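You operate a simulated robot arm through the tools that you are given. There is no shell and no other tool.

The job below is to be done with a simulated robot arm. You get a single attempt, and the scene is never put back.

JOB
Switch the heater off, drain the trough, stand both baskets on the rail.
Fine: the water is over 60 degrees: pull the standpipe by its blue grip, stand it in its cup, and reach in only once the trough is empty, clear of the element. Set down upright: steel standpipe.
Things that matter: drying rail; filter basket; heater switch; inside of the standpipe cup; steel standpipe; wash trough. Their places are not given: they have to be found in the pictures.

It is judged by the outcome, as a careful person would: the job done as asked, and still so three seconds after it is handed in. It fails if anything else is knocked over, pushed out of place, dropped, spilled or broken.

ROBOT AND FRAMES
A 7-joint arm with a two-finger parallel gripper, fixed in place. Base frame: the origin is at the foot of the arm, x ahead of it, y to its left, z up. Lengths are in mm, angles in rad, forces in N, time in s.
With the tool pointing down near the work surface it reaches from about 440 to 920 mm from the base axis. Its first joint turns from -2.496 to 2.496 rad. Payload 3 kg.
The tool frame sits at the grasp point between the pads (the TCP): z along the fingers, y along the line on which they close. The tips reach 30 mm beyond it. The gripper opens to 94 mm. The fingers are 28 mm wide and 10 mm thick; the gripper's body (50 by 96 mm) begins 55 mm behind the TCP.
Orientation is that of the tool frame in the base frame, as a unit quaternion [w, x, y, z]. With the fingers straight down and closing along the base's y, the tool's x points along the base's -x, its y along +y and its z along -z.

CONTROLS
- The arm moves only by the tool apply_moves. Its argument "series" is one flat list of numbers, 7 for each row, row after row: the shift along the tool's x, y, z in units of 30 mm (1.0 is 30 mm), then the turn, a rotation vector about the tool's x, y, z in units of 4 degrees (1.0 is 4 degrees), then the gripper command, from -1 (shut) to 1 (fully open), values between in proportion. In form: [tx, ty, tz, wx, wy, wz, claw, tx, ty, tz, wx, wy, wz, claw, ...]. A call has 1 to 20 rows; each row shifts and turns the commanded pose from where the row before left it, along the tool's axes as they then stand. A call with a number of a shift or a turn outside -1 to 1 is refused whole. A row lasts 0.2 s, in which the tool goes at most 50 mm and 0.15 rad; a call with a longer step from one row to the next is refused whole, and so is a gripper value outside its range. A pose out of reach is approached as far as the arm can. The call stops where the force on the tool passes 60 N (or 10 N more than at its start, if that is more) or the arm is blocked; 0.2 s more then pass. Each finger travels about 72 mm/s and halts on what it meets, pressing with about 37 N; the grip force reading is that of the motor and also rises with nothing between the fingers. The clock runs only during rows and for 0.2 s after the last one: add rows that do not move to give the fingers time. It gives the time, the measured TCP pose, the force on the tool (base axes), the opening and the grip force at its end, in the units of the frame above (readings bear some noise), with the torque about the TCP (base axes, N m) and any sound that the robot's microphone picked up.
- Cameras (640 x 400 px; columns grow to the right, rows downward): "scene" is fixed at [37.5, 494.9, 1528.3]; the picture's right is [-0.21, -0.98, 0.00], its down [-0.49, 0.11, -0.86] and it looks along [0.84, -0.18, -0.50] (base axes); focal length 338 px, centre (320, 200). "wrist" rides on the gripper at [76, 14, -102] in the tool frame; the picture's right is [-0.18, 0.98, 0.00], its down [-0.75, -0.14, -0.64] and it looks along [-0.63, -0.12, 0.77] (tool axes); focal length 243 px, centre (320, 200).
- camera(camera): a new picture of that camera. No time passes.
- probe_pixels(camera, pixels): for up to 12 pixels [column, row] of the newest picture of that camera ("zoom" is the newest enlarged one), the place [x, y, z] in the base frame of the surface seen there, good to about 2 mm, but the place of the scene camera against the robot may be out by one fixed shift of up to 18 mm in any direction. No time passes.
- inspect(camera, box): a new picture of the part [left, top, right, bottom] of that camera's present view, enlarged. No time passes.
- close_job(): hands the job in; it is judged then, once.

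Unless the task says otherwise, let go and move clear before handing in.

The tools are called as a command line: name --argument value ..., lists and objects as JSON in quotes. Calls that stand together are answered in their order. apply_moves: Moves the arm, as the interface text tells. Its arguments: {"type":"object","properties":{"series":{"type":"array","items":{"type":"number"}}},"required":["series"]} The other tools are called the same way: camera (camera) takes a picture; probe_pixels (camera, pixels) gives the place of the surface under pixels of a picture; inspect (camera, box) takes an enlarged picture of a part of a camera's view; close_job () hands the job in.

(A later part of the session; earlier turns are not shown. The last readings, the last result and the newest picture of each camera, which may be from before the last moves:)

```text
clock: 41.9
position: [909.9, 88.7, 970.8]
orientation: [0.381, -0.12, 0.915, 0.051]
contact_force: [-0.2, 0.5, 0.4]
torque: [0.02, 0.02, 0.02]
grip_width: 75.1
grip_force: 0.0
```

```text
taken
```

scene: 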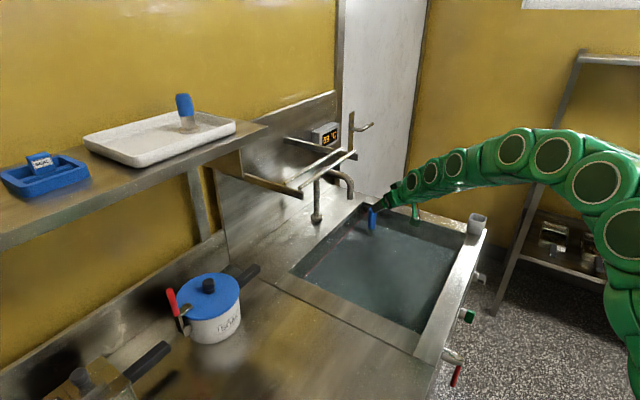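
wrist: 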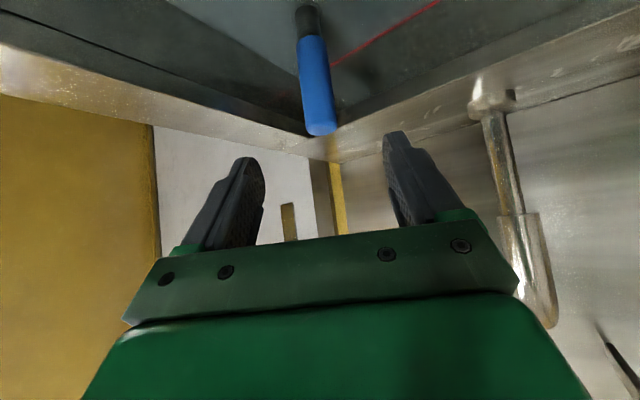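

The grip lies straight ahead between the fingers. I'll advance 113 mm along the tool axis to straddle it.

apply_moves --series '[0.024, 0, 0.63, 0, 0, 0, 0.6, 0.024, 0, 0.63, 0, 0, 0, 0.6, 0.024, 0, 0.63, 0, 0, 0, 0.6, 0.024, 0, 0.63, 0, 0, 0, 0.6, 0.024, 0, 0.63, 0, 0, 0, 0.6, 0.024, 0, 0.63, 0, 0, 0, 0.6]'

camera --camera "wrist"

inspect --camera "scene" --box '[320, 160, 440, 260]'

```text
clock: 43.3
position: [982.6, 109.3, 887.1]
orientation: [0.38, -0.119, 0.916, 0.049]
contact_force: [0.4, 0.1, -0.9]
torque: [0.03, -0.01, 0.03]
grip_width: 74.9
grip_force: 0.0
```

```text
taken
```

wrist: 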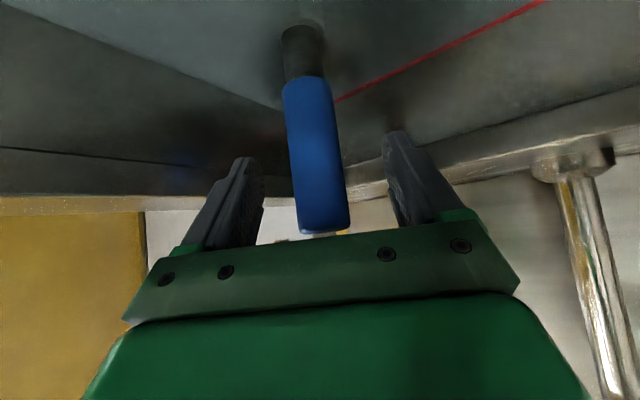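

```text
4.00 times, centred on (380, 210) of scene
```

zoom: 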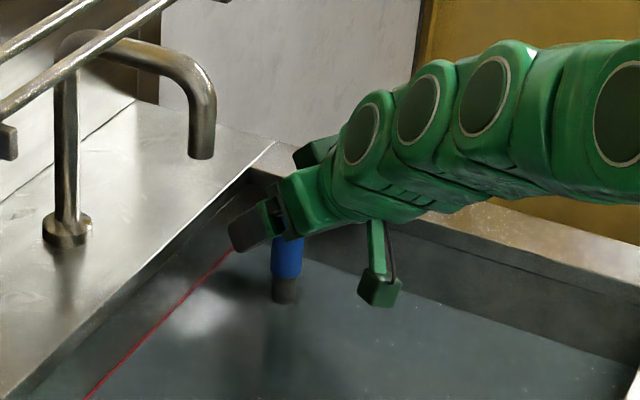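

The fingers straddle the blue grip, centred. I'll close on it.

apply_moves --series '[0, 0, 0, 0, 0, 0, -1, 0, 0, 0, 0, 0, 0, -1, 0, 0, 0, 0, 0, 0, -1, 0, 0, 0, 0, 0, 0, -1, 0, 0, 0, 0, 0, 0, -1]'

camera --camera "wrist"

```text
clock: 44.5
position: [982.6, 110.6, 886.0]
orientation: [0.38, -0.121, 0.916, 0.051]
contact_force: [0.2, -0.2, -0.2]
torque: [-0.01, -0.01, 0.02]
grip_width: 31.0
grip_force: 37.0
```

```text
taken
```

wrist: 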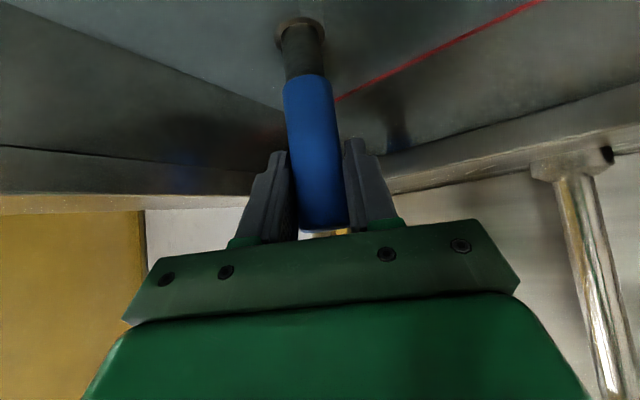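

The grip is held at 31 mm width. I'll pull slowly straight up and watch the force.

apply_moves --series '[-0.2, 0, -0.2, 0, 0, 0, -1, -0.2, 0, -0.2, 0, 0, 0, -1, -0.2, 0, -0.2, 0, 0, 0, -1]'

camera --camera "wrist"

```text
clock: 45.3
position: [982.1, 110.4, 911.7]
orientation: [0.38, -0.121, 0.916, 0.051]
contact_force: [0.2, 0.0, -1.1]
torque: [-0.04, 0.0, -0.03]
grip_width: 30.8
grip_force: 37.2
```

```text
taken
```

wrist: 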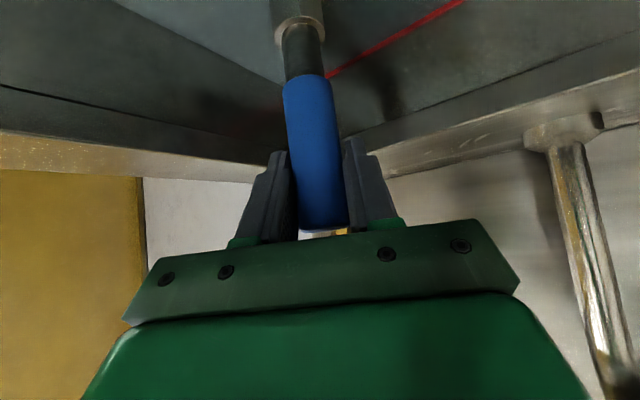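

Pull is light (about 1 N) and the pipe is coming up, with a wider tube below a neck. I'll continue lifting straight up.

apply_moves --series '[-0.4, 0, -0.4, 0, 0, 0, -1, -0.4, 0, -0.4, 0, 0, 0, -1, -0.4, 0, -0.4, 0, 0, 0, -1, -0.4, 0, -0.4, 0, 0, 0, -1, -0.4, 0, -0.4, 0, 0, 0, -1]'

camera --camera "wrist"

inspect --camera "scene" --box '[320, 130, 440, 250]'

```text
clock: 46.5
position: [983.6, 107.5, 995.9]
orientation: [0.38, -0.121, 0.916, 0.051]
contact_force: [0.1, 0.7, -1.5]
torque: [0.01, -0.02, 0.04]
grip_width: 31.2
grip_force: 36.5
```

```text
taken
```

wrist: 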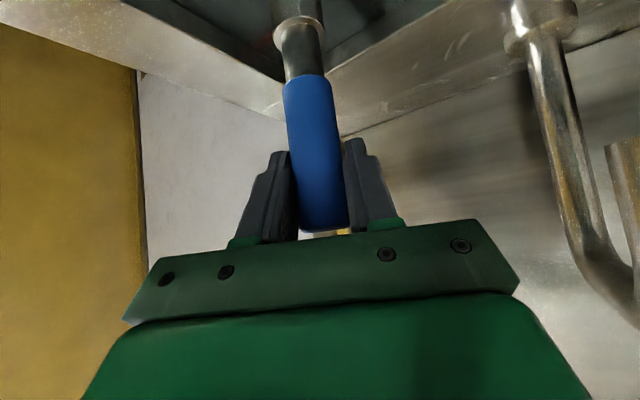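

```text
3.33 times, centred on (380, 190) of scene
```

zoom: 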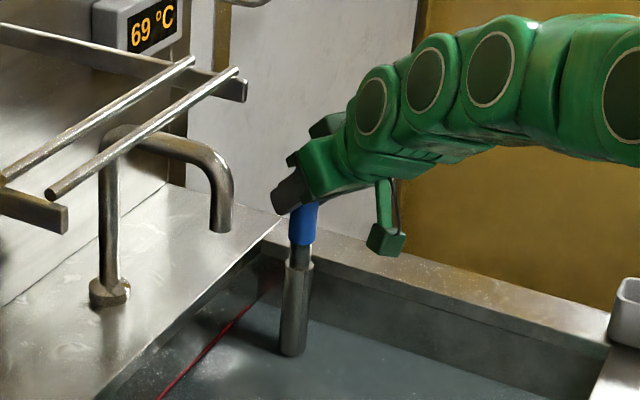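

The pipe is fully out of the water; its lower end shows at zoom (292,350). I'll probe its parts for length and width.

probe_pixels --camera "zoom" --pixels '[[292, 348], [293, 340], [282, 335], [303, 335], [297, 300], [296, 272], [300, 262], [303, 240], [303, 215], [288, 280], [311, 280], [291, 353]]'

probe_pixels --camera "wrist" --pixels '[[277, 38], [321, 38], [299, 20], [299, 45], [305, 60], [310, 85], [298, 5], [280, 5], [318, 5], [320, 120], [345, 150], [290, 90]]'

```text
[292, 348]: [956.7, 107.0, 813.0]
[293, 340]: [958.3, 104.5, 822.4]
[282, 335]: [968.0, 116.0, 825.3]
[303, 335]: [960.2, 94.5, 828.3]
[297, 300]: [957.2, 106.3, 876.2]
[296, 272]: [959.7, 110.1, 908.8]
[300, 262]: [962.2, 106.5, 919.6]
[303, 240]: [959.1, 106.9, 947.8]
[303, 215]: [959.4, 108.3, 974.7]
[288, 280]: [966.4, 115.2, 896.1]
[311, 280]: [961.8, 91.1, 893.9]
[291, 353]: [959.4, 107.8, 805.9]
```

```text
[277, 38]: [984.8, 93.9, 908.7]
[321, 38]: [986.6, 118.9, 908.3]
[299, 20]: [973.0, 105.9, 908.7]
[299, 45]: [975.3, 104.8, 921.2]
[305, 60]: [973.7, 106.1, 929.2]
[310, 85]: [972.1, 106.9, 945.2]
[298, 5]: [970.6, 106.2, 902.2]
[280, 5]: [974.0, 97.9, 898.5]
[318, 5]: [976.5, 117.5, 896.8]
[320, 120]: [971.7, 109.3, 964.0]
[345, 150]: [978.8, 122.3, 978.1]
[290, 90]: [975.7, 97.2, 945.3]
```

The tube is about 30 mm wide and its end is ~190 mm below the TCP; pipe is hanging straight. I'll carry it up and inward over the trough, then yaw toward the cup side.

apply_moves --series '[-0.055, -0.112, -0.829, 0, 0, 0, -1, -0.055, -0.112, -0.829, 0, 0, 0, -1, -0.055, -0.112, -0.829, 0, 0, 0, -1, -0.055, -0.112, -0.829, 0, 0, 0, -1, -0.055, -0.112, -0.829, 0, 0, 0, -1, -0.055, -0.112, -0.829, 0, 0, 0, -1, -0.055, -0.112, -0.829, 0, 0, 0, -1, -0.055, -0.112, -0.829, 0, 0, 0, -1, 0, 0, 0, 0.441, 0, 0.441, -1, 0, 0, 0, 0.441, 0, 0.441, -1, 0, 0, 0, 0.441, 0, 0.441, -1, 0, 0, 0, 0.441, 0, 0.441, -1, 0, 0, 0, 0.441, 0, 0.441, -1, 0, 0, 0, 0.441, 0, 0.441, -1, 0, 0, 0, 0.441, 0, 0.441, -1, 0, 0, 0, 0.441, 0, 0.441, -1]'

camera --camera "scene"

camera --camera "wrist"

```text
clock: 49.9
position: [860.7, 48.8, 1145.4]
orientation: [0.383, 0.04, 0.923, -0.017]
contact_force: [-0.2, -0.1, -2.3]
torque: [0.01, -0.01, 0.02]
grip_width: 31.2
grip_force: 37.4
```

```text
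taken
```

scene: 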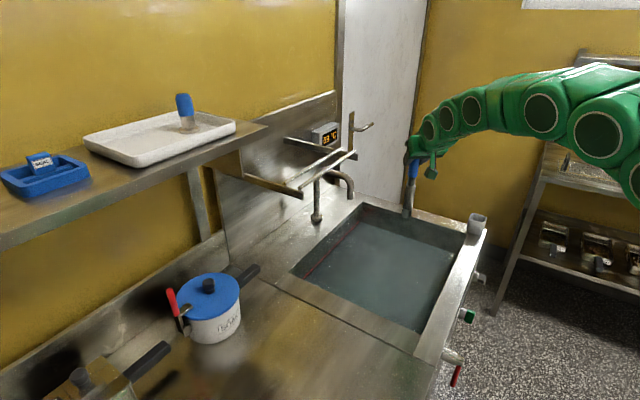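

```text
taken
```

wrist: 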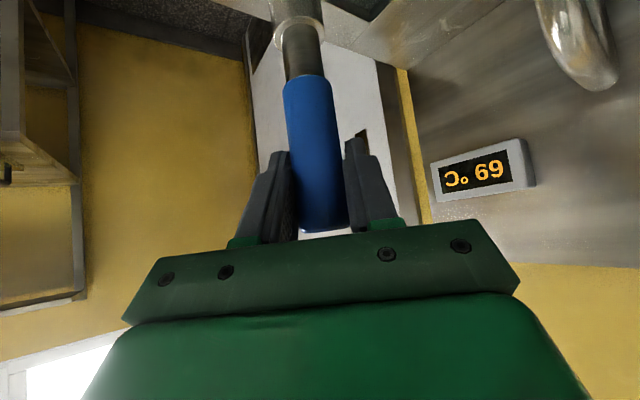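

The pipe hangs clear above the trough and the water is going down. I'll carry it sideways to above the cup.

apply_moves --series '[0.016, -0.797, -0.04, 0, 0, 0, -1, 0.016, -0.797, -0.04, 0, 0, 0, -1, 0.016, -0.797, -0.04, 0, 0, 0, -1, 0.016, -0.797, -0.04, 0, 0, 0, -1, 0.016, -0.797, -0.04, 0, 0, 0, -1, 0.016, -0.797, -0.04, 0, 0, 0, -1, 0.016, -0.797, -0.04, 0, 0, 0, -1, 0.016, -0.797, -0.04, 0, 0, 0, -1, 0.016, -0.797, -0.04, 0, 0, 0, -1, 0.016, -0.797, -0.04, 0, 0, 0, -1, 0, 0, 0, 0, 0, 0, -1]'

camera --camera "scene"

inspect --camera "scene" --box '[430, 110, 550, 250]'

camera --camera "wrist"

```text
clock: 52.3
position: [830.7, -190.5, 1151.5]
orientation: [0.383, 0.038, 0.923, -0.015]
contact_force: [0.4, 0.6, -1.4]
torque: [-0.01, 0.0, -0.02]
grip_width: 30.7
grip_force: 36.7
```

```text
taken
```

scene: 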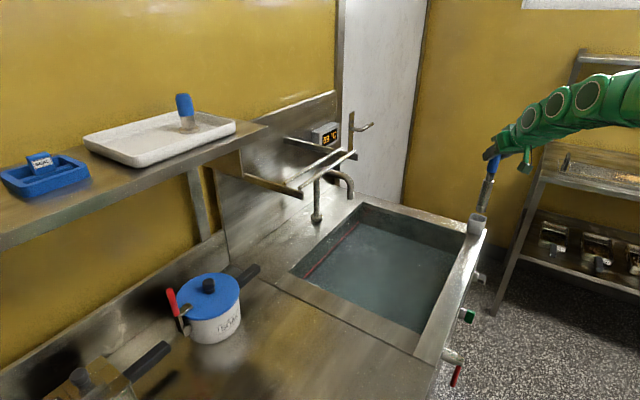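

```text
2.86 times, centred on (490, 180) of scene
```

zoom: 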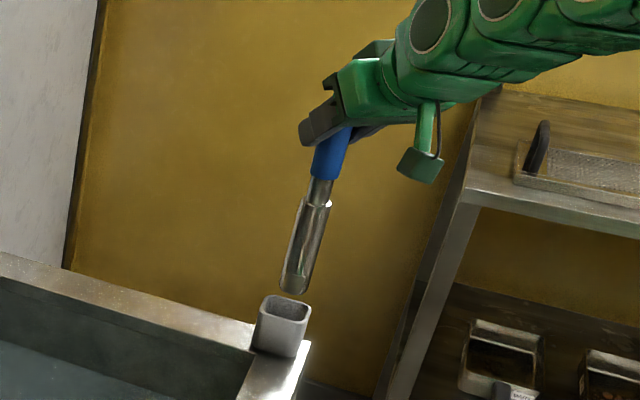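

```text
taken
```

wrist: 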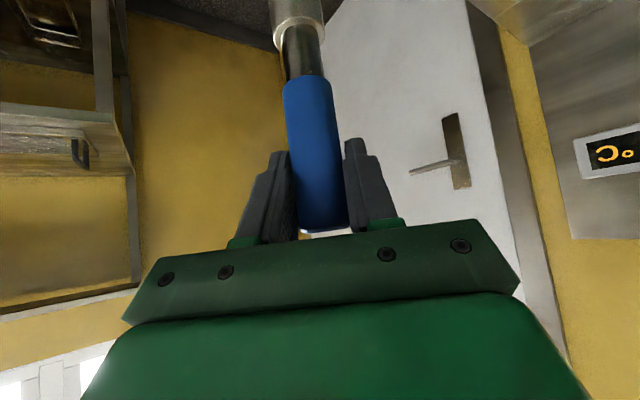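

The pipe hangs just above the cup. I'll probe pipe end and cup rim in the same scene zoom to compare them directly.

probe_pixels --camera "zoom" --pixels '[[294, 285], [293, 275], [297, 260], [303, 235], [310, 210], [284, 275], [306, 280], [318, 190], [327, 155], [296, 265], [310, 215], [289, 283]]'

probe_pixels --camera "zoom" --pixels '[[263, 303], [270, 296], [285, 297], [300, 302], [309, 308], [303, 318], [290, 316], [275, 312], [262, 312], [285, 308], [280, 330], [300, 335]]'

```text
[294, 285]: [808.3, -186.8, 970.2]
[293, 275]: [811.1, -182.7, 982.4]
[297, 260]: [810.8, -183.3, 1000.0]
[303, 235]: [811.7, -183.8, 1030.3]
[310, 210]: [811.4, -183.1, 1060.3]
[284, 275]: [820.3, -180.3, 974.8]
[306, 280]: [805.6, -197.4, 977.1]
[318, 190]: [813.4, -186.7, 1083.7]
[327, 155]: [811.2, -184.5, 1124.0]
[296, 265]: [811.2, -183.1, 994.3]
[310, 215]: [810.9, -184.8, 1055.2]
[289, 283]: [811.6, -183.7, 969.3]
```

```text
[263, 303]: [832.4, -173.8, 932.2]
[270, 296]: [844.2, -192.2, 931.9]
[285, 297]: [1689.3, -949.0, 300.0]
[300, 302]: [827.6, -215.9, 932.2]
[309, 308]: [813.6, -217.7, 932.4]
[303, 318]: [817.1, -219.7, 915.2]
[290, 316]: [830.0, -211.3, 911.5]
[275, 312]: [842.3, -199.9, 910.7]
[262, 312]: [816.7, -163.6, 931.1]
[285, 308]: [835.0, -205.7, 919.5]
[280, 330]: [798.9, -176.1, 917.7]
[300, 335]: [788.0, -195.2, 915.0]
```

The pipe's axis is about 3 mm in x and −2 mm in y off the cup centre. I'll correct that and lower 25 mm to just above the rim, then check again.

apply_moves --series '[0.075, 0.061, -0.075, 0, 0, 0, -1, 0.295, 0, 0.295, 0, 0, 0, -1, 0.295, 0, 0.295, 0, 0, 0, -1, 0, 0, 0, 0, 0, 0, -1]'

inspect --camera "scene" --box '[450, 150, 530, 250]'

```text
clock: 53.3
position: [827.1, -186.0, 1125.7]
orientation: [0.383, 0.04, 0.923, -0.016]
contact_force: [0.3, -1.0, -1.4]
torque: [0.01, -0.02, 0.04]
grip_width: 30.9
grip_force: 37.1
```

```text
4.00 times, centred on (490, 200) of scene
```

zoom: 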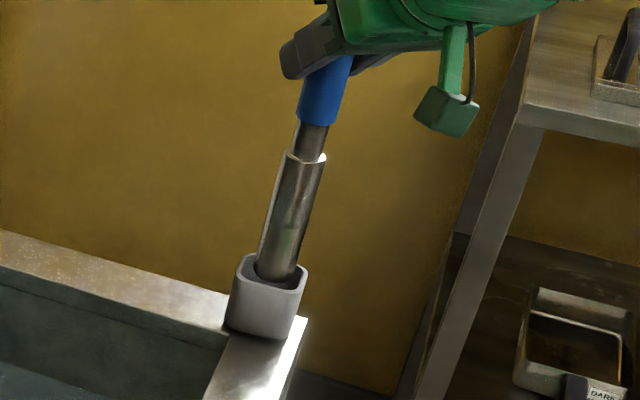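

The pipe end is right above the opening at zoom (275,272). I'll probe it once more.

probe_pixels --camera "zoom" --pixels '[[277, 265], [283, 240], [290, 210], [297, 180], [264, 255], [298, 262], [275, 275], [275, 279], [245, 268], [295, 295], [304, 272], [262, 262]]'

```text
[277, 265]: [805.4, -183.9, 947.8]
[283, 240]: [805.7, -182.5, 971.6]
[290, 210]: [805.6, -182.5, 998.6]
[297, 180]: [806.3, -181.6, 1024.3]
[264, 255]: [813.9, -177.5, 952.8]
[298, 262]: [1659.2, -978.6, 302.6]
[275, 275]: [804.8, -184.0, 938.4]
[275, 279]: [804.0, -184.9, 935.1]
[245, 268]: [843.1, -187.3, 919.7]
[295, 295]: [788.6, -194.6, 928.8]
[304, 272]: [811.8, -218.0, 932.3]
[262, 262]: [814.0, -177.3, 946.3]
```

The end is at the rim height and within about 2 mm of centre. I'll nudge +1.5 mm in x and lower gently 20 mm into the cup, watching the force.

apply_moves --series '[-0.035, 0.004, 0.035, 0, 0, 0, -1, 0.118, 0, 0.118, 0, 0, 0, -1, 0.118, 0, 0.118, 0, 0, 0, -1, 0.118, 0, 0.118, 0, 0, 0, -1, 0.118, 0, 0.118, 0, 0, 0, -1]'

inspect --camera "scene" --box '[450, 150, 530, 250]'

```text
clock: 54.5
position: [830.2, -187.2, 1104.7]
orientation: [0.383, 0.04, 0.923, -0.016]
contact_force: [-1.0, -1.4, -1.3]
torque: [0.02, 0.0, 0.01]
grip_width: 31.0
grip_force: 36.8
```

```text
4.00 times, centred on (490, 200) of scene
```

zoom: 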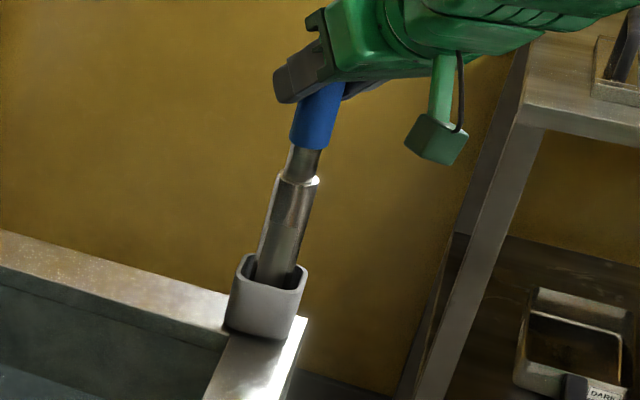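

The pipe is inside the cup with no side force. I'll lower further in small steps till it touches the floor.

apply_moves --series '[0.118, 0, 0.118, 0, 0, 0, -1, 0.118, 0, 0.118, 0, 0, 0, -1, 0.118, 0, 0.118, 0, 0, 0, -1, 0.118, 0, 0.118, 0, 0, 0, -1, 0.047, 0, 0.047, 0, 0, 0, -1, 0, 0, 0, 0, 0, 0, -1]'

```text
clock: 55.9
position: [828.4, -187.2, 1082.4]
orientation: [0.383, 0.041, 0.923, -0.017]
contact_force: [-0.2, -0.6, -1.5]
torque: [0.03, 0.01, 0.0]
grip_width: 30.8
grip_force: 36.4
```

No contact yet at TCP z 1082. I'll go down in 2 mm steps.

apply_moves --series '[0.047, 0, 0.047, 0, 0, 0, -1, 0.047, 0, 0.047, 0, 0, 0, -1, 0, 0, 0, 0, 0, 0, -1]'

apply_moves --series '[0.03, 0, 0.03, 0, 0, 0, -1, 0.03, 0, 0.03, 0, 0, 0, -1, 0, 0, 0, 0, 0, 0, -1]'

inspect --camera "scene" --box '[450, 150, 530, 250]'

```text
clock: 56.7
position: [828.1, -187.2, 1083.1]
orientation: [0.386, 0.041, 0.922, -0.016]
contact_force: [0.3, 0.4, 31.1]
torque: [0.04, -0.07, 0.04]
grip_width: 31.0
grip_force: 36.8
```

```text
clock: 57.5
position: [829.4, -187.8, 1078.6]
orientation: [0.383, 0.04, 0.923, -0.016]
contact_force: [1.0, -1.4, 35.4]
torque: [0.0, -0.28, -0.01]
grip_width: 30.9
grip_force: 36.8
```

```text
4.00 times, centred on (490, 200) of scene
```

zoom: 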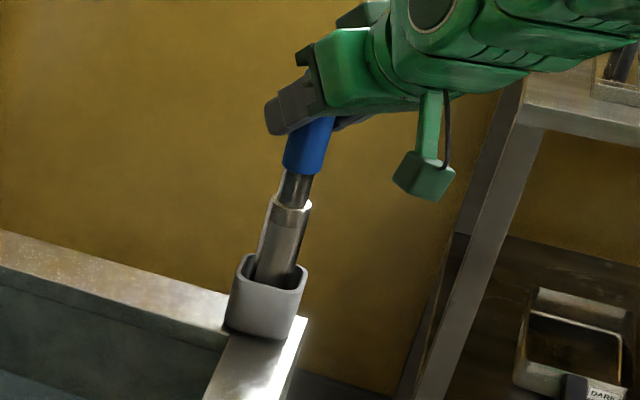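

The pipe stands on the cup's floor (31–35 N upward). I'll relieve the press by 2 mm, open the fingers and back off along the tool's axis.

apply_moves --series '[-0.05, 0, -0.05, 0, 0, 0, -1, 0, 0, 0, 0, 0, 0, -0.2, 0, 0, 0, 0, 0, 0, 0.3, 0, 0, 0, 0, 0, 0, 0.3, 0, 0, 0, 0, 0, 0, 0.3]'

inspect --camera "scene" --box '[450, 150, 530, 250]'

camera --camera "wrist"

```text
clock: 58.7
position: [829.4, -187.2, 1079.4]
orientation: [0.383, 0.041, 0.923, -0.017]
contact_force: [0.0, -0.4, 1.4]
torque: [0.01, 0.02, -0.03]
grip_width: 61.3
grip_force: 0.0
```

```text
4.00 times, centred on (490, 200) of scene
```

zoom: 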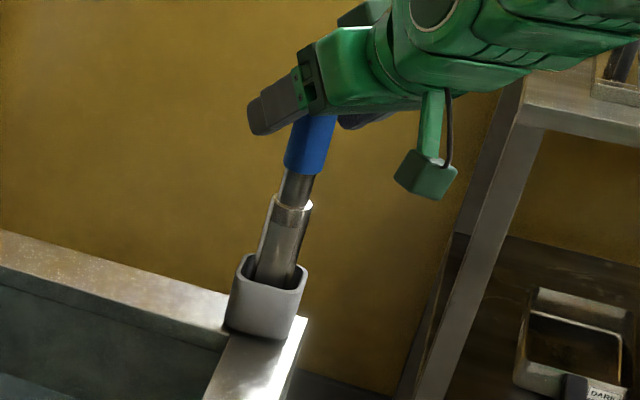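

```text
taken
```

wrist: 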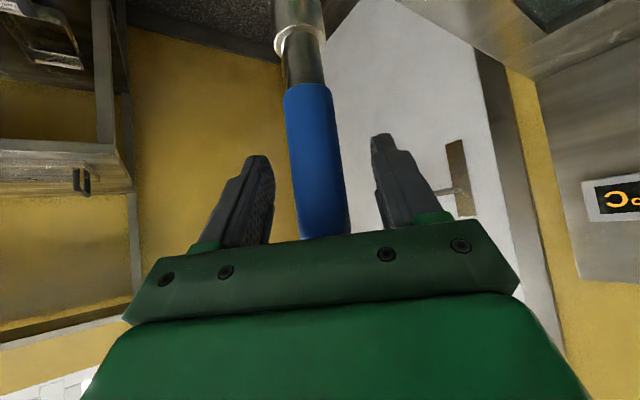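

The pipe stands by itself in the cup and the fingers are free of it. I'll retreat along the tool axis.

apply_moves --series '[0, 0, -0.4, 0, 0, 0, 0.3, 0, 0, -0.6, 0, 0, 0, 0.3, 0, 0, -0.8, 0, 0, 0, 0.3, 0, 0, -0.8, 0, 0, 0, 0.3, 0, 0, -0.8, 0, 0, 0, 0.3, 0, 0, -0.8, 0, 0, 0, 0.3, 0, 0, -0.8, 0, 0, 0, 0.3]'

camera --camera "scene"

camera --camera "wrist"

inspect --camera "scene" --box '[280, 180, 500, 340]'

```text
clock: 60.3
position: [724.8, -178.4, 1186.9]
orientation: [0.384, 0.04, 0.923, -0.016]
contact_force: [0.1, 0.3, 0.9]
torque: [0.0, 0.03, 0.03]
grip_width: 61.3
grip_force: 0.0
```

```text
taken
```

scene: 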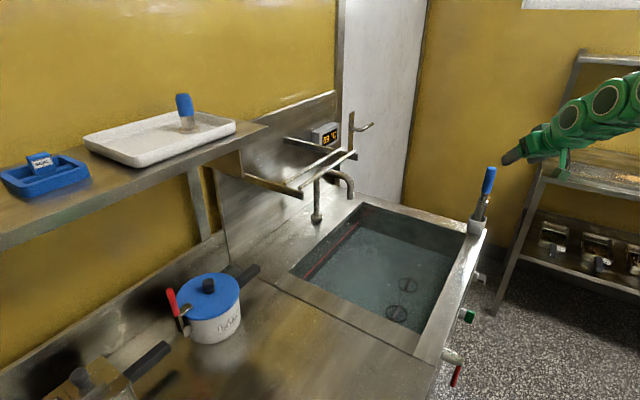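

```text
taken
```

wrist: 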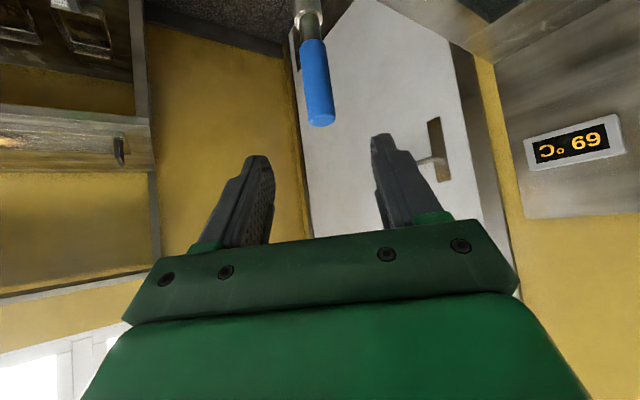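

```text
2.50 times, centred on (390, 260) of scene
```

zoom: 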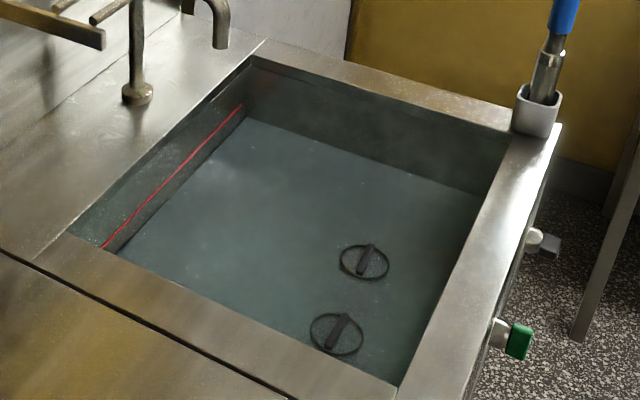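

The water is draining: two basket rims with handles emerge at (407,284) and (396,313). I'll move the arm to an overhead view while the trough empties.

apply_moves --series '[0.337, 0.81, -0.337, 0, 0, 0, 0.3, 0.337, 0.81, -0.337, 0, 0, 0, 0.3, 0.337, 0.81, -0.337, 0, 0, 0, 0.3, 0.337, 0.81, -0.337, 0, 0, 0, 0.3, 0.337, 0.81, -0.337, 0, 0, 0, 0.3, 0.337, 0.81, -0.337, 0, 0, 0, 0.3, 0.337, 0.81, -0.337, 0, 0, 0, 0.3, 0, 0, 0, 0, 0.9375, 0, 0.3, 0, 0, 0, 0, 0.9375, 0, 0.3, 0, 0, 0, 0, 0.9375, 0, 0.3, 0, 0, 0, 0, 0.9375, 0, 0.3, 0, 0, 0, 0, 0.9375, 0, 0.3, 0, 0, 0, 0, 0.9375, 0, 0.3, 0, 0, 0, 0, 0.9375, 0, 0.3, 0, 0, 0, 0, 0.9375, 0, 0.3, 0, 0, 0, 0, 0.9375, 0, 0.3, 0, 0, 0, 0, 0.9375, 0, 0.3, 0, 0, 0, 0, 0.9375, 0, 0.3, 0, 0, 0, 0, 0.9375, 0, 0.3]'

apply_moves --series '[0, 0, 0, 0, 0, -1, 0.3, 0, 0, 0, 0, 0, -1, 0.3, 0, 0, 0, 0, 0, -1, 0.3, 0, 0, 0, 0, 0, -1, 0.3, 0, 0, 0, 0, 0, -1, 0.3, 0, 0, 0, 0, 0, -1, 0.3, 0, 0, 0, 0, 0, -1, 0.3, 0, 0, 0, 0, 0, -1, 0.3, 0, 0, 0, 0, 0, -1, 0.3, 0, 0, 0, 0, 0, -1, 0.3, 0, 0, 0, 0, 0, -1, 0.3, 0, 0, 0, 0, 0, -1, 0.3, 0, 0, 0, 0, 0, -0.4, 0.3]'

camera --camera "wrist"

inspect --camera "scene" --box '[280, 180, 500, 340]'

```text
clock: 64.3
position: [637.7, 0.7, 1186.3]
orientation: [0.001, 0.042, 0.999, -0.001]
contact_force: [-0.7, 0.1, 0.6]
torque: [-0.03, 0.02, 0.01]
grip_width: 60.8
grip_force: 0.0
```

```text
clock: 67.1
position: [637.3, 1.5, 1185.3]
orientation: [0.001, -0.38, 0.925, 0.0]
contact_force: [0.8, 0.2, -0.7]
torque: [0.03, -0.01, 0.0]
grip_width: 61.1
grip_force: 0.0
```

```text
taken
```

wrist: 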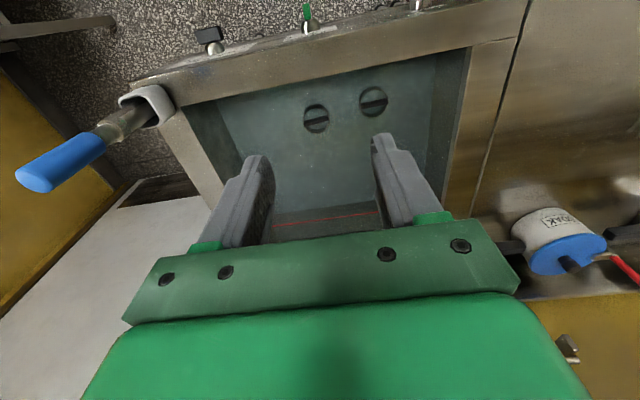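

```text
2.50 times, centred on (390, 260) of scene
```

zoom: 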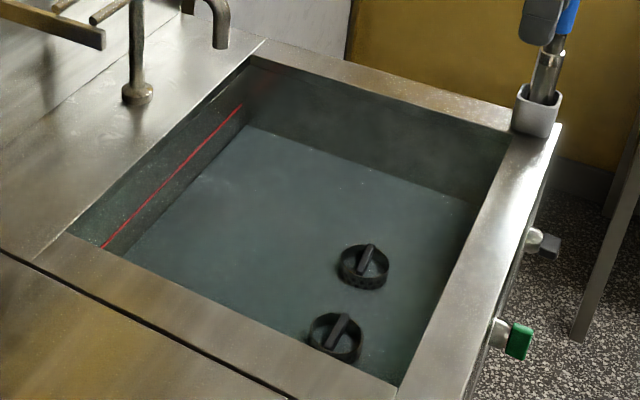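

The level keeps falling and the baskets show more. I'll wait without moving.

apply_moves --series '[0, 0, 0, 0, 0, 0, 0.3, 0, 0, 0, 0, 0, 0, 0.3, 0, 0, 0, 0, 0, 0, 0.3, 0, 0, 0, 0, 0, 0, 0.3, 0, 0, 0, 0, 0, 0, 0.3, 0, 0, 0, 0, 0, 0, 0.3, 0, 0, 0, 0, 0, 0, 0.3, 0, 0, 0, 0, 0, 0, 0.3, 0, 0, 0, 0, 0, 0, 0.3, 0, 0, 0, 0, 0, 0, 0.3, 0, 0, 0, 0, 0, 0, 0.3, 0, 0, 0, 0, 0, 0, 0.3, 0, 0, 0, 0, 0, 0, 0.3, 0, 0, 0, 0, 0, 0, 0.3, 0, 0, 0, 0, 0, 0, 0.3, 0, 0, 0, 0, 0, 0, 0.3, 0, 0, 0, 0, 0, 0, 0.3, 0, 0, 0, 0, 0, 0, 0.3, 0, 0, 0, 0, 0, 0, 0.3, 0, 0, 0, 0, 0, 0, 0.3]'

apply_moves --series '[0, 0, 0, 0, 0, 0, 0.3, 0, 0, 0, 0, 0, 0, 0.3, 0, 0, 0, 0, 0, 0, 0.3, 0, 0, 0, 0, 0, 0, 0.3, 0, 0, 0, 0, 0, 0, 0.3, 0, 0, 0, 0, 0, 0, 0.3, 0, 0, 0, 0, 0, 0, 0.3, 0, 0, 0, 0, 0, 0, 0.3, 0, 0, 0, 0, 0, 0, 0.3, 0, 0, 0, 0, 0, 0, 0.3, 0, 0, 0, 0, 0, 0, 0.3, 0, 0, 0, 0, 0, 0, 0.3, 0, 0, 0, 0, 0, 0, 0.3, 0, 0, 0, 0, 0, 0, 0.3, 0, 0, 0, 0, 0, 0, 0.3, 0, 0, 0, 0, 0, 0, 0.3, 0, 0, 0, 0, 0, 0, 0.3, 0, 0, 0, 0, 0, 0, 0.3, 0, 0, 0, 0, 0, 0, 0.3, 0, 0, 0, 0, 0, 0, 0.3]'

apply_moves --series '[0, 0, 0, 0, 0, 0, 0.3, 0, 0, 0, 0, 0, 0, 0.3, 0, 0, 0, 0, 0, 0, 0.3, 0, 0, 0, 0, 0, 0, 0.3, 0, 0, 0, 0, 0, 0, 0.3, 0, 0, 0, 0, 0, 0, 0.3, 0, 0, 0, 0, 0, 0, 0.3, 0, 0, 0, 0, 0, 0, 0.3, 0, 0, 0, 0, 0, 0, 0.3, 0, 0, 0, 0, 0, 0, 0.3, 0, 0, 0, 0, 0, 0, 0.3, 0, 0, 0, 0, 0, 0, 0.3, 0, 0, 0, 0, 0, 0, 0.3, 0, 0, 0, 0, 0, 0, 0.3, 0, 0, 0, 0, 0, 0, 0.3, 0, 0, 0, 0, 0, 0, 0.3, 0, 0, 0, 0, 0, 0, 0.3, 0, 0, 0, 0, 0, 0, 0.3, 0, 0, 0, 0, 0, 0, 0.3, 0, 0, 0, 0, 0, 0, 0.3]'

inspect --camera "scene" --box '[280, 180, 500, 340]'

camera --camera "wrist"

```text
clock: 71.3
position: [637.3, 1.4, 1184.8]
orientation: [0.001, -0.38, 0.925, 0.001]
contact_force: [0.3, 0.0, -0.8]
torque: [-0.03, 0.02, 0.03]
grip_width: 60.9
grip_force: 0.0
```

```text
clock: 75.5
position: [637.2, 2.1, 1185.0]
orientation: [0.001, -0.38, 0.925, 0.0]
contact_force: [0.4, 0.5, 0.3]
torque: [0.01, -0.01, -0.02]
grip_width: 61.2
grip_force: 0.0
```

```text
clock: 79.7
position: [637.5, 2.8, 1186.0]
orientation: [0.001, -0.38, 0.925, 0.001]
contact_force: [0.2, 0.5, -0.7]
torque: [0.01, -0.02, 0.02]
grip_width: 61.2
grip_force: 0.1
```

```text
2.50 times, centred on (390, 260) of scene
```

zoom: 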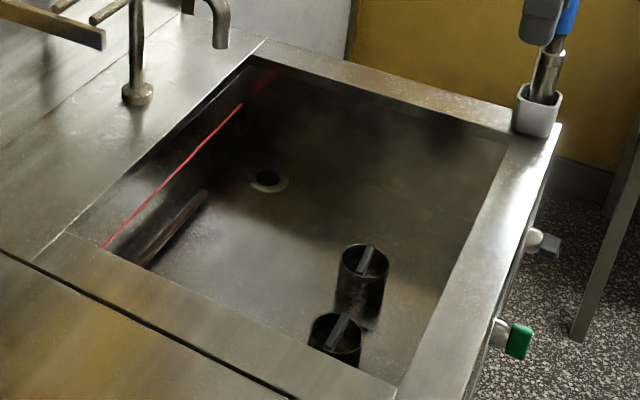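

```text
taken
```

wrist: 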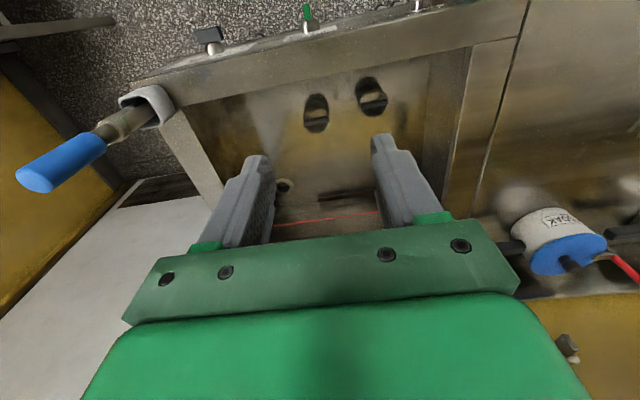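

The trough is empty now: drain hole at zoom (267,180), heating element along the back-left (175,225), two cylindrical baskets with a bar handle on top near the front. I'll zoom in on the baskets from both cameras.

inspect --camera "wrist" --box '[285, 65, 405, 145]'

probe_pixels --camera "zoom" --pixels '[[165, 165], [140, 175], [190, 160], [110, 180], [225, 180], [170, 220], [170, 140], [455, 95], [430, 105], [500, 85], [470, 65], [480, 130]]'

inspect --camera "scene" --box '[360, 260, 440, 340]'

inspect --camera "scene" --box '[300, 220, 420, 300]'

```text
5.00 times, centred on (345, 105) of wrist
```

zoom: 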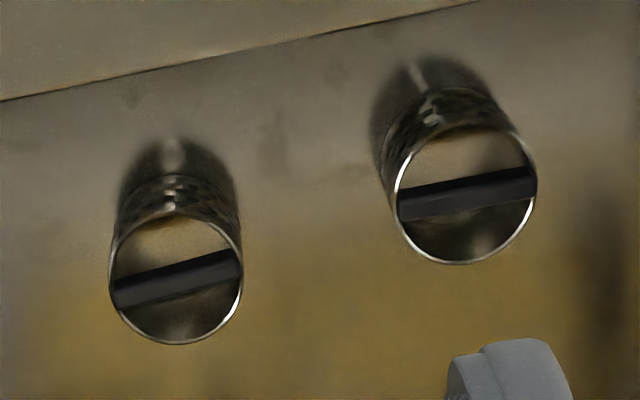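

```text
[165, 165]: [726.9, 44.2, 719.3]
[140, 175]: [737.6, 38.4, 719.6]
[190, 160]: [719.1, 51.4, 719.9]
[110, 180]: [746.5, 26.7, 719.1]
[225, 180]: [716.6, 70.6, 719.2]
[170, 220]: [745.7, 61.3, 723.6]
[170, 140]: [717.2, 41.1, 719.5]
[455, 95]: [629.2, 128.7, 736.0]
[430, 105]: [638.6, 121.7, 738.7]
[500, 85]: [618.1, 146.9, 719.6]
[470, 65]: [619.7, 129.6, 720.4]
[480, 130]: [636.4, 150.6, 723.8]
```

```text
5.00 times, centred on (400, 300) of scene
```

zoom: 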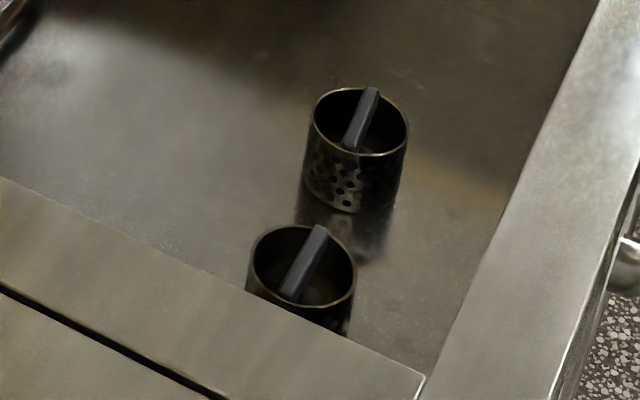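

```text
5.00 times, centred on (360, 260) of scene
```

zoom: 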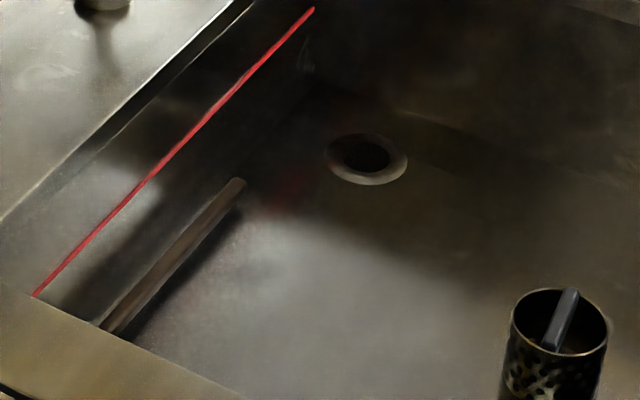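

Each basket is an open perforated cylinder with a black bar handle across its rim. I'll re-zoom with the wrist camera and probe the bars and rims.

inspect --camera "wrist" --box '[285, 65, 405, 145]'

probe_pixels --camera "zoom" --pixels '[[118, 292], [177, 278], [235, 263], [112, 260], [241, 265], [175, 342], [170, 215], [177, 270], [177, 288], [150, 330], [165, 245], [200, 240]]'

probe_pixels --camera "zoom" --pixels '[[402, 207], [467, 193], [530, 180], [398, 180], [536, 200], [455, 262], [470, 125], [467, 185], [467, 205], [430, 250], [440, 160], [490, 150]]'

```text
5.00 times, centred on (345, 105) of wrist
```

zoom: 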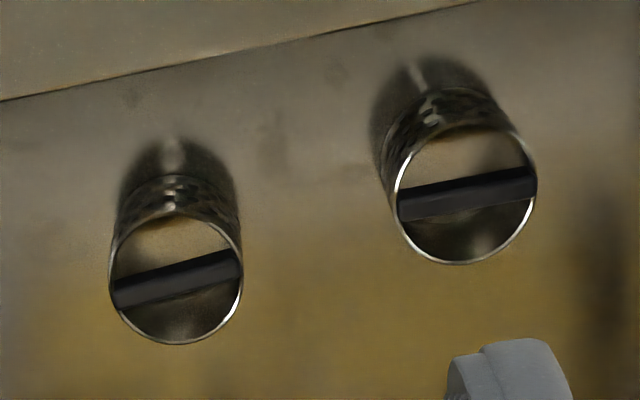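

```text
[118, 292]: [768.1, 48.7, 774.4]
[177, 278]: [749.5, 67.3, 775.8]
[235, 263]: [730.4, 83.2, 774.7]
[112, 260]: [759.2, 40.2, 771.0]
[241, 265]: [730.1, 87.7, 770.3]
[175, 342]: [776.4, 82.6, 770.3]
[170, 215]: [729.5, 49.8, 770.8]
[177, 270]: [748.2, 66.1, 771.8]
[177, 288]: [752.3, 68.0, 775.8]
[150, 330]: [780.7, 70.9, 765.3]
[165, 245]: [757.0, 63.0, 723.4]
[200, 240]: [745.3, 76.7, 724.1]
```

```text
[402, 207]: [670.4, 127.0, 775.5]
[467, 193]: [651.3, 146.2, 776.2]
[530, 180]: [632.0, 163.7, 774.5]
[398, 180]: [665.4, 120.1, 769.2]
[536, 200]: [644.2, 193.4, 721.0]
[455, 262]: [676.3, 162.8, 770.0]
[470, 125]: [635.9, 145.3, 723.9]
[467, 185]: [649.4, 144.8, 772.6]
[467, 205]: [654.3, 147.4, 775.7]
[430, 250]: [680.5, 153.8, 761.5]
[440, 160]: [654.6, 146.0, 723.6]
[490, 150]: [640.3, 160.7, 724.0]
```

Basket 1's bar centre is about [750,67], basket 2's [651,146], bar top z≈776, rim z≈771, height ~51 mm; bars run parallel to the front edge. Before gripping, I'll probe the surroundings of the rail and the element.

camera --camera "scene"

probe_pixels --camera "scene" --pixels '[[266, 126], [235, 150], [232, 128], [240, 175], [205, 165], [184, 98], [335, 95], [300, 110], [325, 130], [312, 138], [250, 190], [230, 200]]'

probe_pixels --camera "scene" --pixels '[[345, 250], [335, 262], [325, 275], [347, 244], [366, 243], [290, 183], [315, 169], [338, 152], [301, 188], [330, 171], [352, 155], [295, 138]]'

```text
taken
```

scene: 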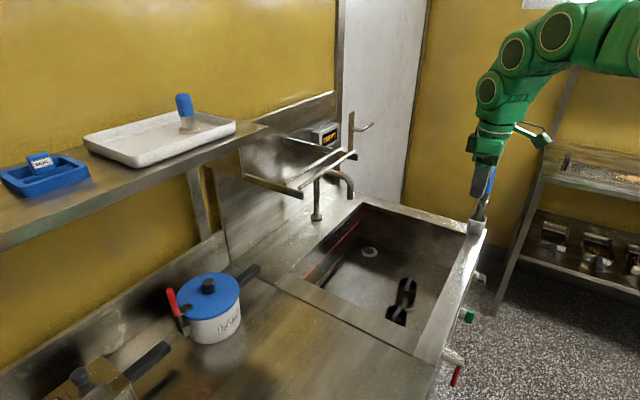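

```text
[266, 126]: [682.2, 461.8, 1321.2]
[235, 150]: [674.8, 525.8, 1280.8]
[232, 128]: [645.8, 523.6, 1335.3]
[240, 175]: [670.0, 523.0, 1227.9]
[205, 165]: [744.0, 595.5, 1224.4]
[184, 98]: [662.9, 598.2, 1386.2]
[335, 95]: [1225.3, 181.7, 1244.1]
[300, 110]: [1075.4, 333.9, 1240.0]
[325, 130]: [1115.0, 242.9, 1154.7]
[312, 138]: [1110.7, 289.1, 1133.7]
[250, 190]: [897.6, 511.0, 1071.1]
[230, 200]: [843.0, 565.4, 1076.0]
```

```text
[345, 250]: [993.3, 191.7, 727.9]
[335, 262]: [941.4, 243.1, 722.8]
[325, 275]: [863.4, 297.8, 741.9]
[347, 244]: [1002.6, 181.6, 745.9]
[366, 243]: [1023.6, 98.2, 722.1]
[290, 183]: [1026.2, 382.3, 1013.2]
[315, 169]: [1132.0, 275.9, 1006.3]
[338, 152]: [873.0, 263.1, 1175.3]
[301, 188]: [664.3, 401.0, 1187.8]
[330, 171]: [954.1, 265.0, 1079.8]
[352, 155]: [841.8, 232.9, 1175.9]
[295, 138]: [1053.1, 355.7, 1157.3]
```

The wall shelf ends at t≈163, z up to ~1320, left of the rail; the rail at n≈764–803, t≈190–437, z≈1186 is clear. I'll test the reach above the rail with the empty gripper, staying high.

apply_moves --series '[0, 0, -1, 0, 0, 0, 0.3, 0, 0, -1, 0, 0, 0, 0.3, 0, 0, -1, 0, 0, 0, 0.3, 0, 0, -0.8, 0, 0, 0, 0.3, -0.919, 0.377, 0, 0, 0, 0, 0.3, -0.919, 0.377, 0, 0, 0, 0, 0.3, -0.919, 0.377, 0, 0, 0, 0, 0.3, -0.919, 0.377, 0, 0, 0, 0, 0.3, -0.919, 0.377, 0, 0, 0, 0, 0.3, -0.919, 0.377, 0, 0, 0, 0, 0.3, -0.919, 0.377, 0, 0, 0, 0, 0.3, -0.919, 0.377, 0, 0, 0, 0, 0.3]'

camera --camera "wrist"

camera --camera "scene"

```text
clock: 82.3
position: [699.1, 152.9, 1257.1]
orientation: [0.002, -0.38, 0.925, 0.0]
contact_force: [0.1, 0.5, 0.6]
torque: [-0.05, -0.01, 0.01]
grip_width: 61.2
grip_force: 0.1
out of reach, approached as far as the arm can: row 6, 7, 8, 9, 10, 11
```

```text
taken
```

wrist: 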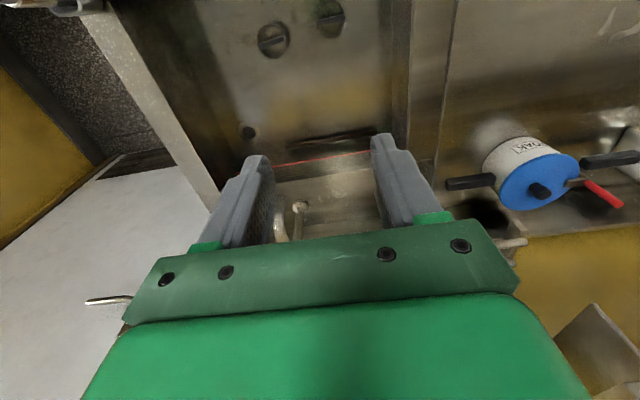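

```text
taken
```

scene: 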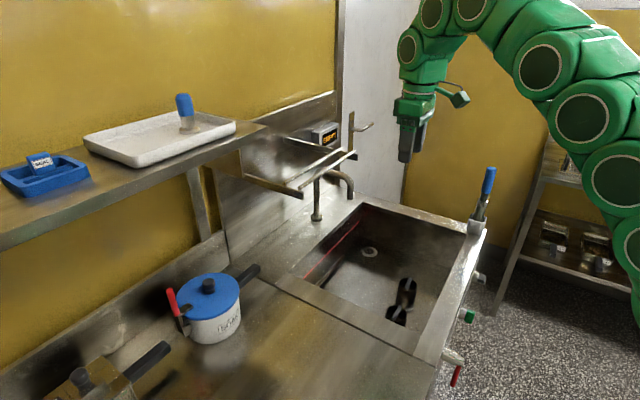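

With the tool straight down the arm can't get to the rail at that height (stopped near r≈715), so a forward tilt is needed there. I'll test a 30° tilt at this place first.

apply_moves --series '[0, 0, 0, 0, -0.9375, 0, 0.3, 0, 0, 0, 0, -0.9375, 0, 0.3, 0, 0, 0, 0, -0.9375, 0, 0.3, 0, 0, 0, 0, -0.9375, 0, 0.3, 0, 0, 0, 0, -0.9375, 0, 0.3, 0, 0, 0, 0, -0.9375, 0, 0.3, 0, 0, 0, 0, -0.9375, 0, 0.3, 0, 0, 0, 0, -0.9375, 0, 0.3]'

camera --camera "wrist"

```text
clock: 84.1
position: [698.6, 153.8, 1255.1]
orientation: [0.242, -0.367, 0.893, 0.098]
contact_force: [0.6, -0.5, 0.0]
torque: [0.02, -0.02, 0.02]
grip_width: 61.0
grip_force: 0.1
```

```text
taken
```

wrist: 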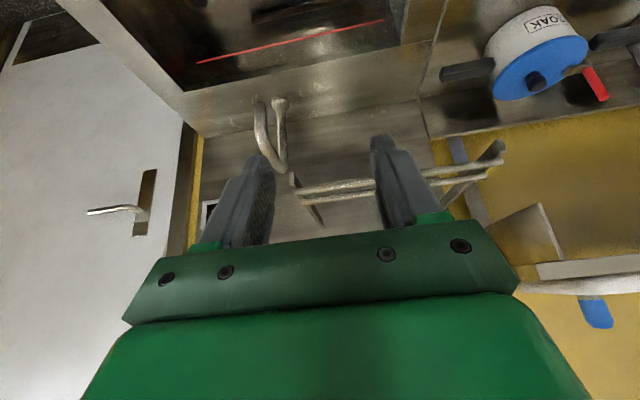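

The rail is now visible to the wrist camera around (290–500,150–200). I'll zoom and probe the rods accurately.

inspect --camera "wrist" --box '[270, 130, 530, 240]'

probe_pixels --camera "wrist" --pixels '[[300, 190], [330, 186], [360, 182], [430, 174], [470, 180], [310, 201], [350, 198], [450, 183], [292, 178], [320, 220], [500, 148], [495, 158]]'

```text
2.46 times, centred on (400, 185) of wrist
```

zoom: 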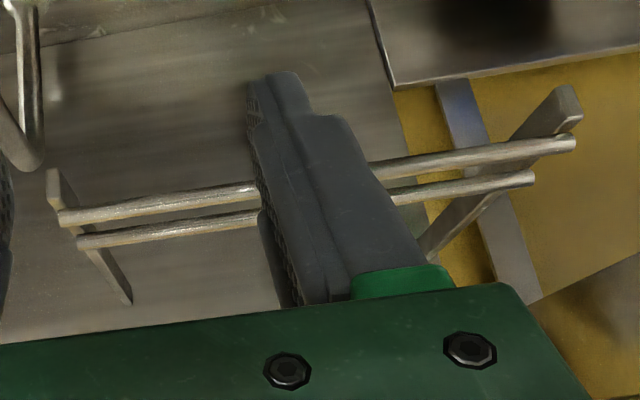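

```text
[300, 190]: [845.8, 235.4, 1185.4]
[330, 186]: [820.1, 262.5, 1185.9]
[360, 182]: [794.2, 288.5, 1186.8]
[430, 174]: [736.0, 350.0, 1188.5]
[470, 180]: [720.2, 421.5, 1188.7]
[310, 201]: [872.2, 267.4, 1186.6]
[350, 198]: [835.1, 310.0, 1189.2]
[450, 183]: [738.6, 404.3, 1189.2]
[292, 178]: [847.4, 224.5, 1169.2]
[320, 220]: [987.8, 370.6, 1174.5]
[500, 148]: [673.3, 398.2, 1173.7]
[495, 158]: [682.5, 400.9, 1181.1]
```

The rods are at n≈766 and n≈808 (42 mm apart), tops z≈1188, from t≈200 to 430. I'll test whether the arm reaches over the rail (n=787, t=340, z=1260) with 30° tilt.

apply_moves --series '[-0.77, 0.216, 0.42, 0, 0, 0, 0.3, -0.77, 0.216, 0.42, 0, 0, 0, 0.3, -0.77, 0.216, 0.42, 0, 0, 0, 0.3, -0.77, 0.216, 0.42, 0, 0, 0, 0.3, -0.77, 0.216, 0.42, 0, 0, 0, 0.3, -0.77, 0.216, 0.42, 0, 0, 0, 0.3, -0.77, 0.216, 0.42, 0, 0, 0, 0.3]'

camera --camera "scene"

```text
clock: 85.7
position: [797.7, 315.5, 1259.0]
orientation: [0.24, -0.367, 0.893, 0.098]
contact_force: [0.6, 0.4, 0.9]
torque: [-0.01, 0.02, -0.03]
grip_width: 61.4
grip_force: 0.1
```

```text
taken
```

scene: 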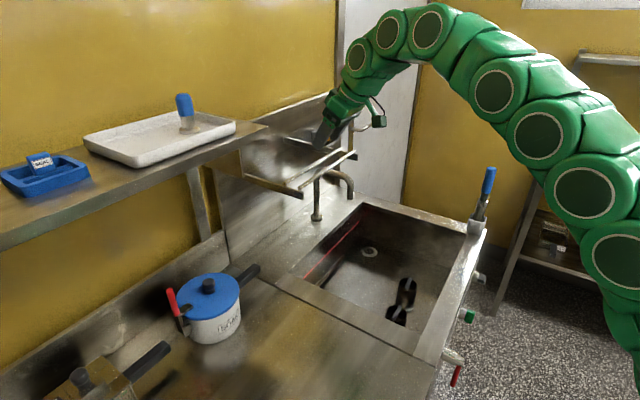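

A 30° tilt reaches over the rail well. So I'll grip each basket around its outside with a 30° tilted tool (leaning over free trough space), keeping it upright. I'll back off from the rail first, then go over the trough.

apply_moves --series '[0.693, 0, -0.4, 0, 0, 0, 0.3, 0.693, 0, -0.4, 0, 0, 0, 0.3, 0.693, 0, -0.4, 0, 0, 0, 0.3, 0.693, 0, -0.4, 0, 0, 0, 0.3, 0.693, 0, -0.4, 0, 0, 0, 0.3, 0.825, -0.435, 0.289, 0, 0, 0, 0.3, 0.825, -0.435, 0.289, 0, 0, 0, 0.3, 0.825, -0.435, 0.289, 0, 0, 0, 0.3, 0.825, -0.435, 0.289, 0, 0, 0, 0.3, 0.825, -0.435, 0.289, 0, 0, 0, 0.3, 0.825, -0.435, 0.289, 0, 0, 0, 0.3, 0.825, -0.435, 0.289, 0, 0, 0, 0.3, 0.825, -0.435, 0.289, 0, 0, 0, 0.3]'

apply_moves --series '[0, 0, 0, 0.5625, 0, 0.974, 0.8, 0, 0, 0, 0.5625, 0, 0.974, 0.8, 0, 0, 0, 0.5625, 0, 0.974, 0.8, 0, 0, 0, 0.5625, 0, 0.974, 0.8, 0, 0, 0, 0.5625, 0, 0.974, 0.8, 0, 0, 0, 0.5625, 0, 0.974, 0.8, 0, 0, 0, 0.5625, 0, 0.974, 0.8, 0, 0, 0, 0.5625, 0, 0.974, 0.8, 0, 0, 0, 0.5625, 0, 0.974, 0.8, 0, 0, 0, 0.5625, 0, 0.974, 0.8, 0, 0, 0, 0.5625, 0, 0.974, 0.8, 0, 0, 0, 0.5625, 0, 0.974, 0.8, 0, 0, 0, 0.5625, 0, 0.974, 0.8, 0, 0, 0, 0.5625, 0, 0.974, 0.8, 0, 0, 0, 0.5625, 0, 0.974, 0.8]'

```text
clock: 88.5
position: [688.5, 61.8, 1101.8]
orientation: [0.24, -0.367, 0.893, 0.099]
contact_force: [0.2, 0.2, 0.0]
torque: [-0.03, -0.03, 0.04]
grip_width: 61.0
grip_force: 0.0
```

```text
clock: 91.7
position: [689.1, 60.9, 1101.3]
orientation: [0.255, 0.192, 0.946, -0.051]
contact_force: [0.2, -0.6, 0.9]
torque: [0.02, -0.01, 0.02]
grip_width: 84.5
grip_force: 0.0
```

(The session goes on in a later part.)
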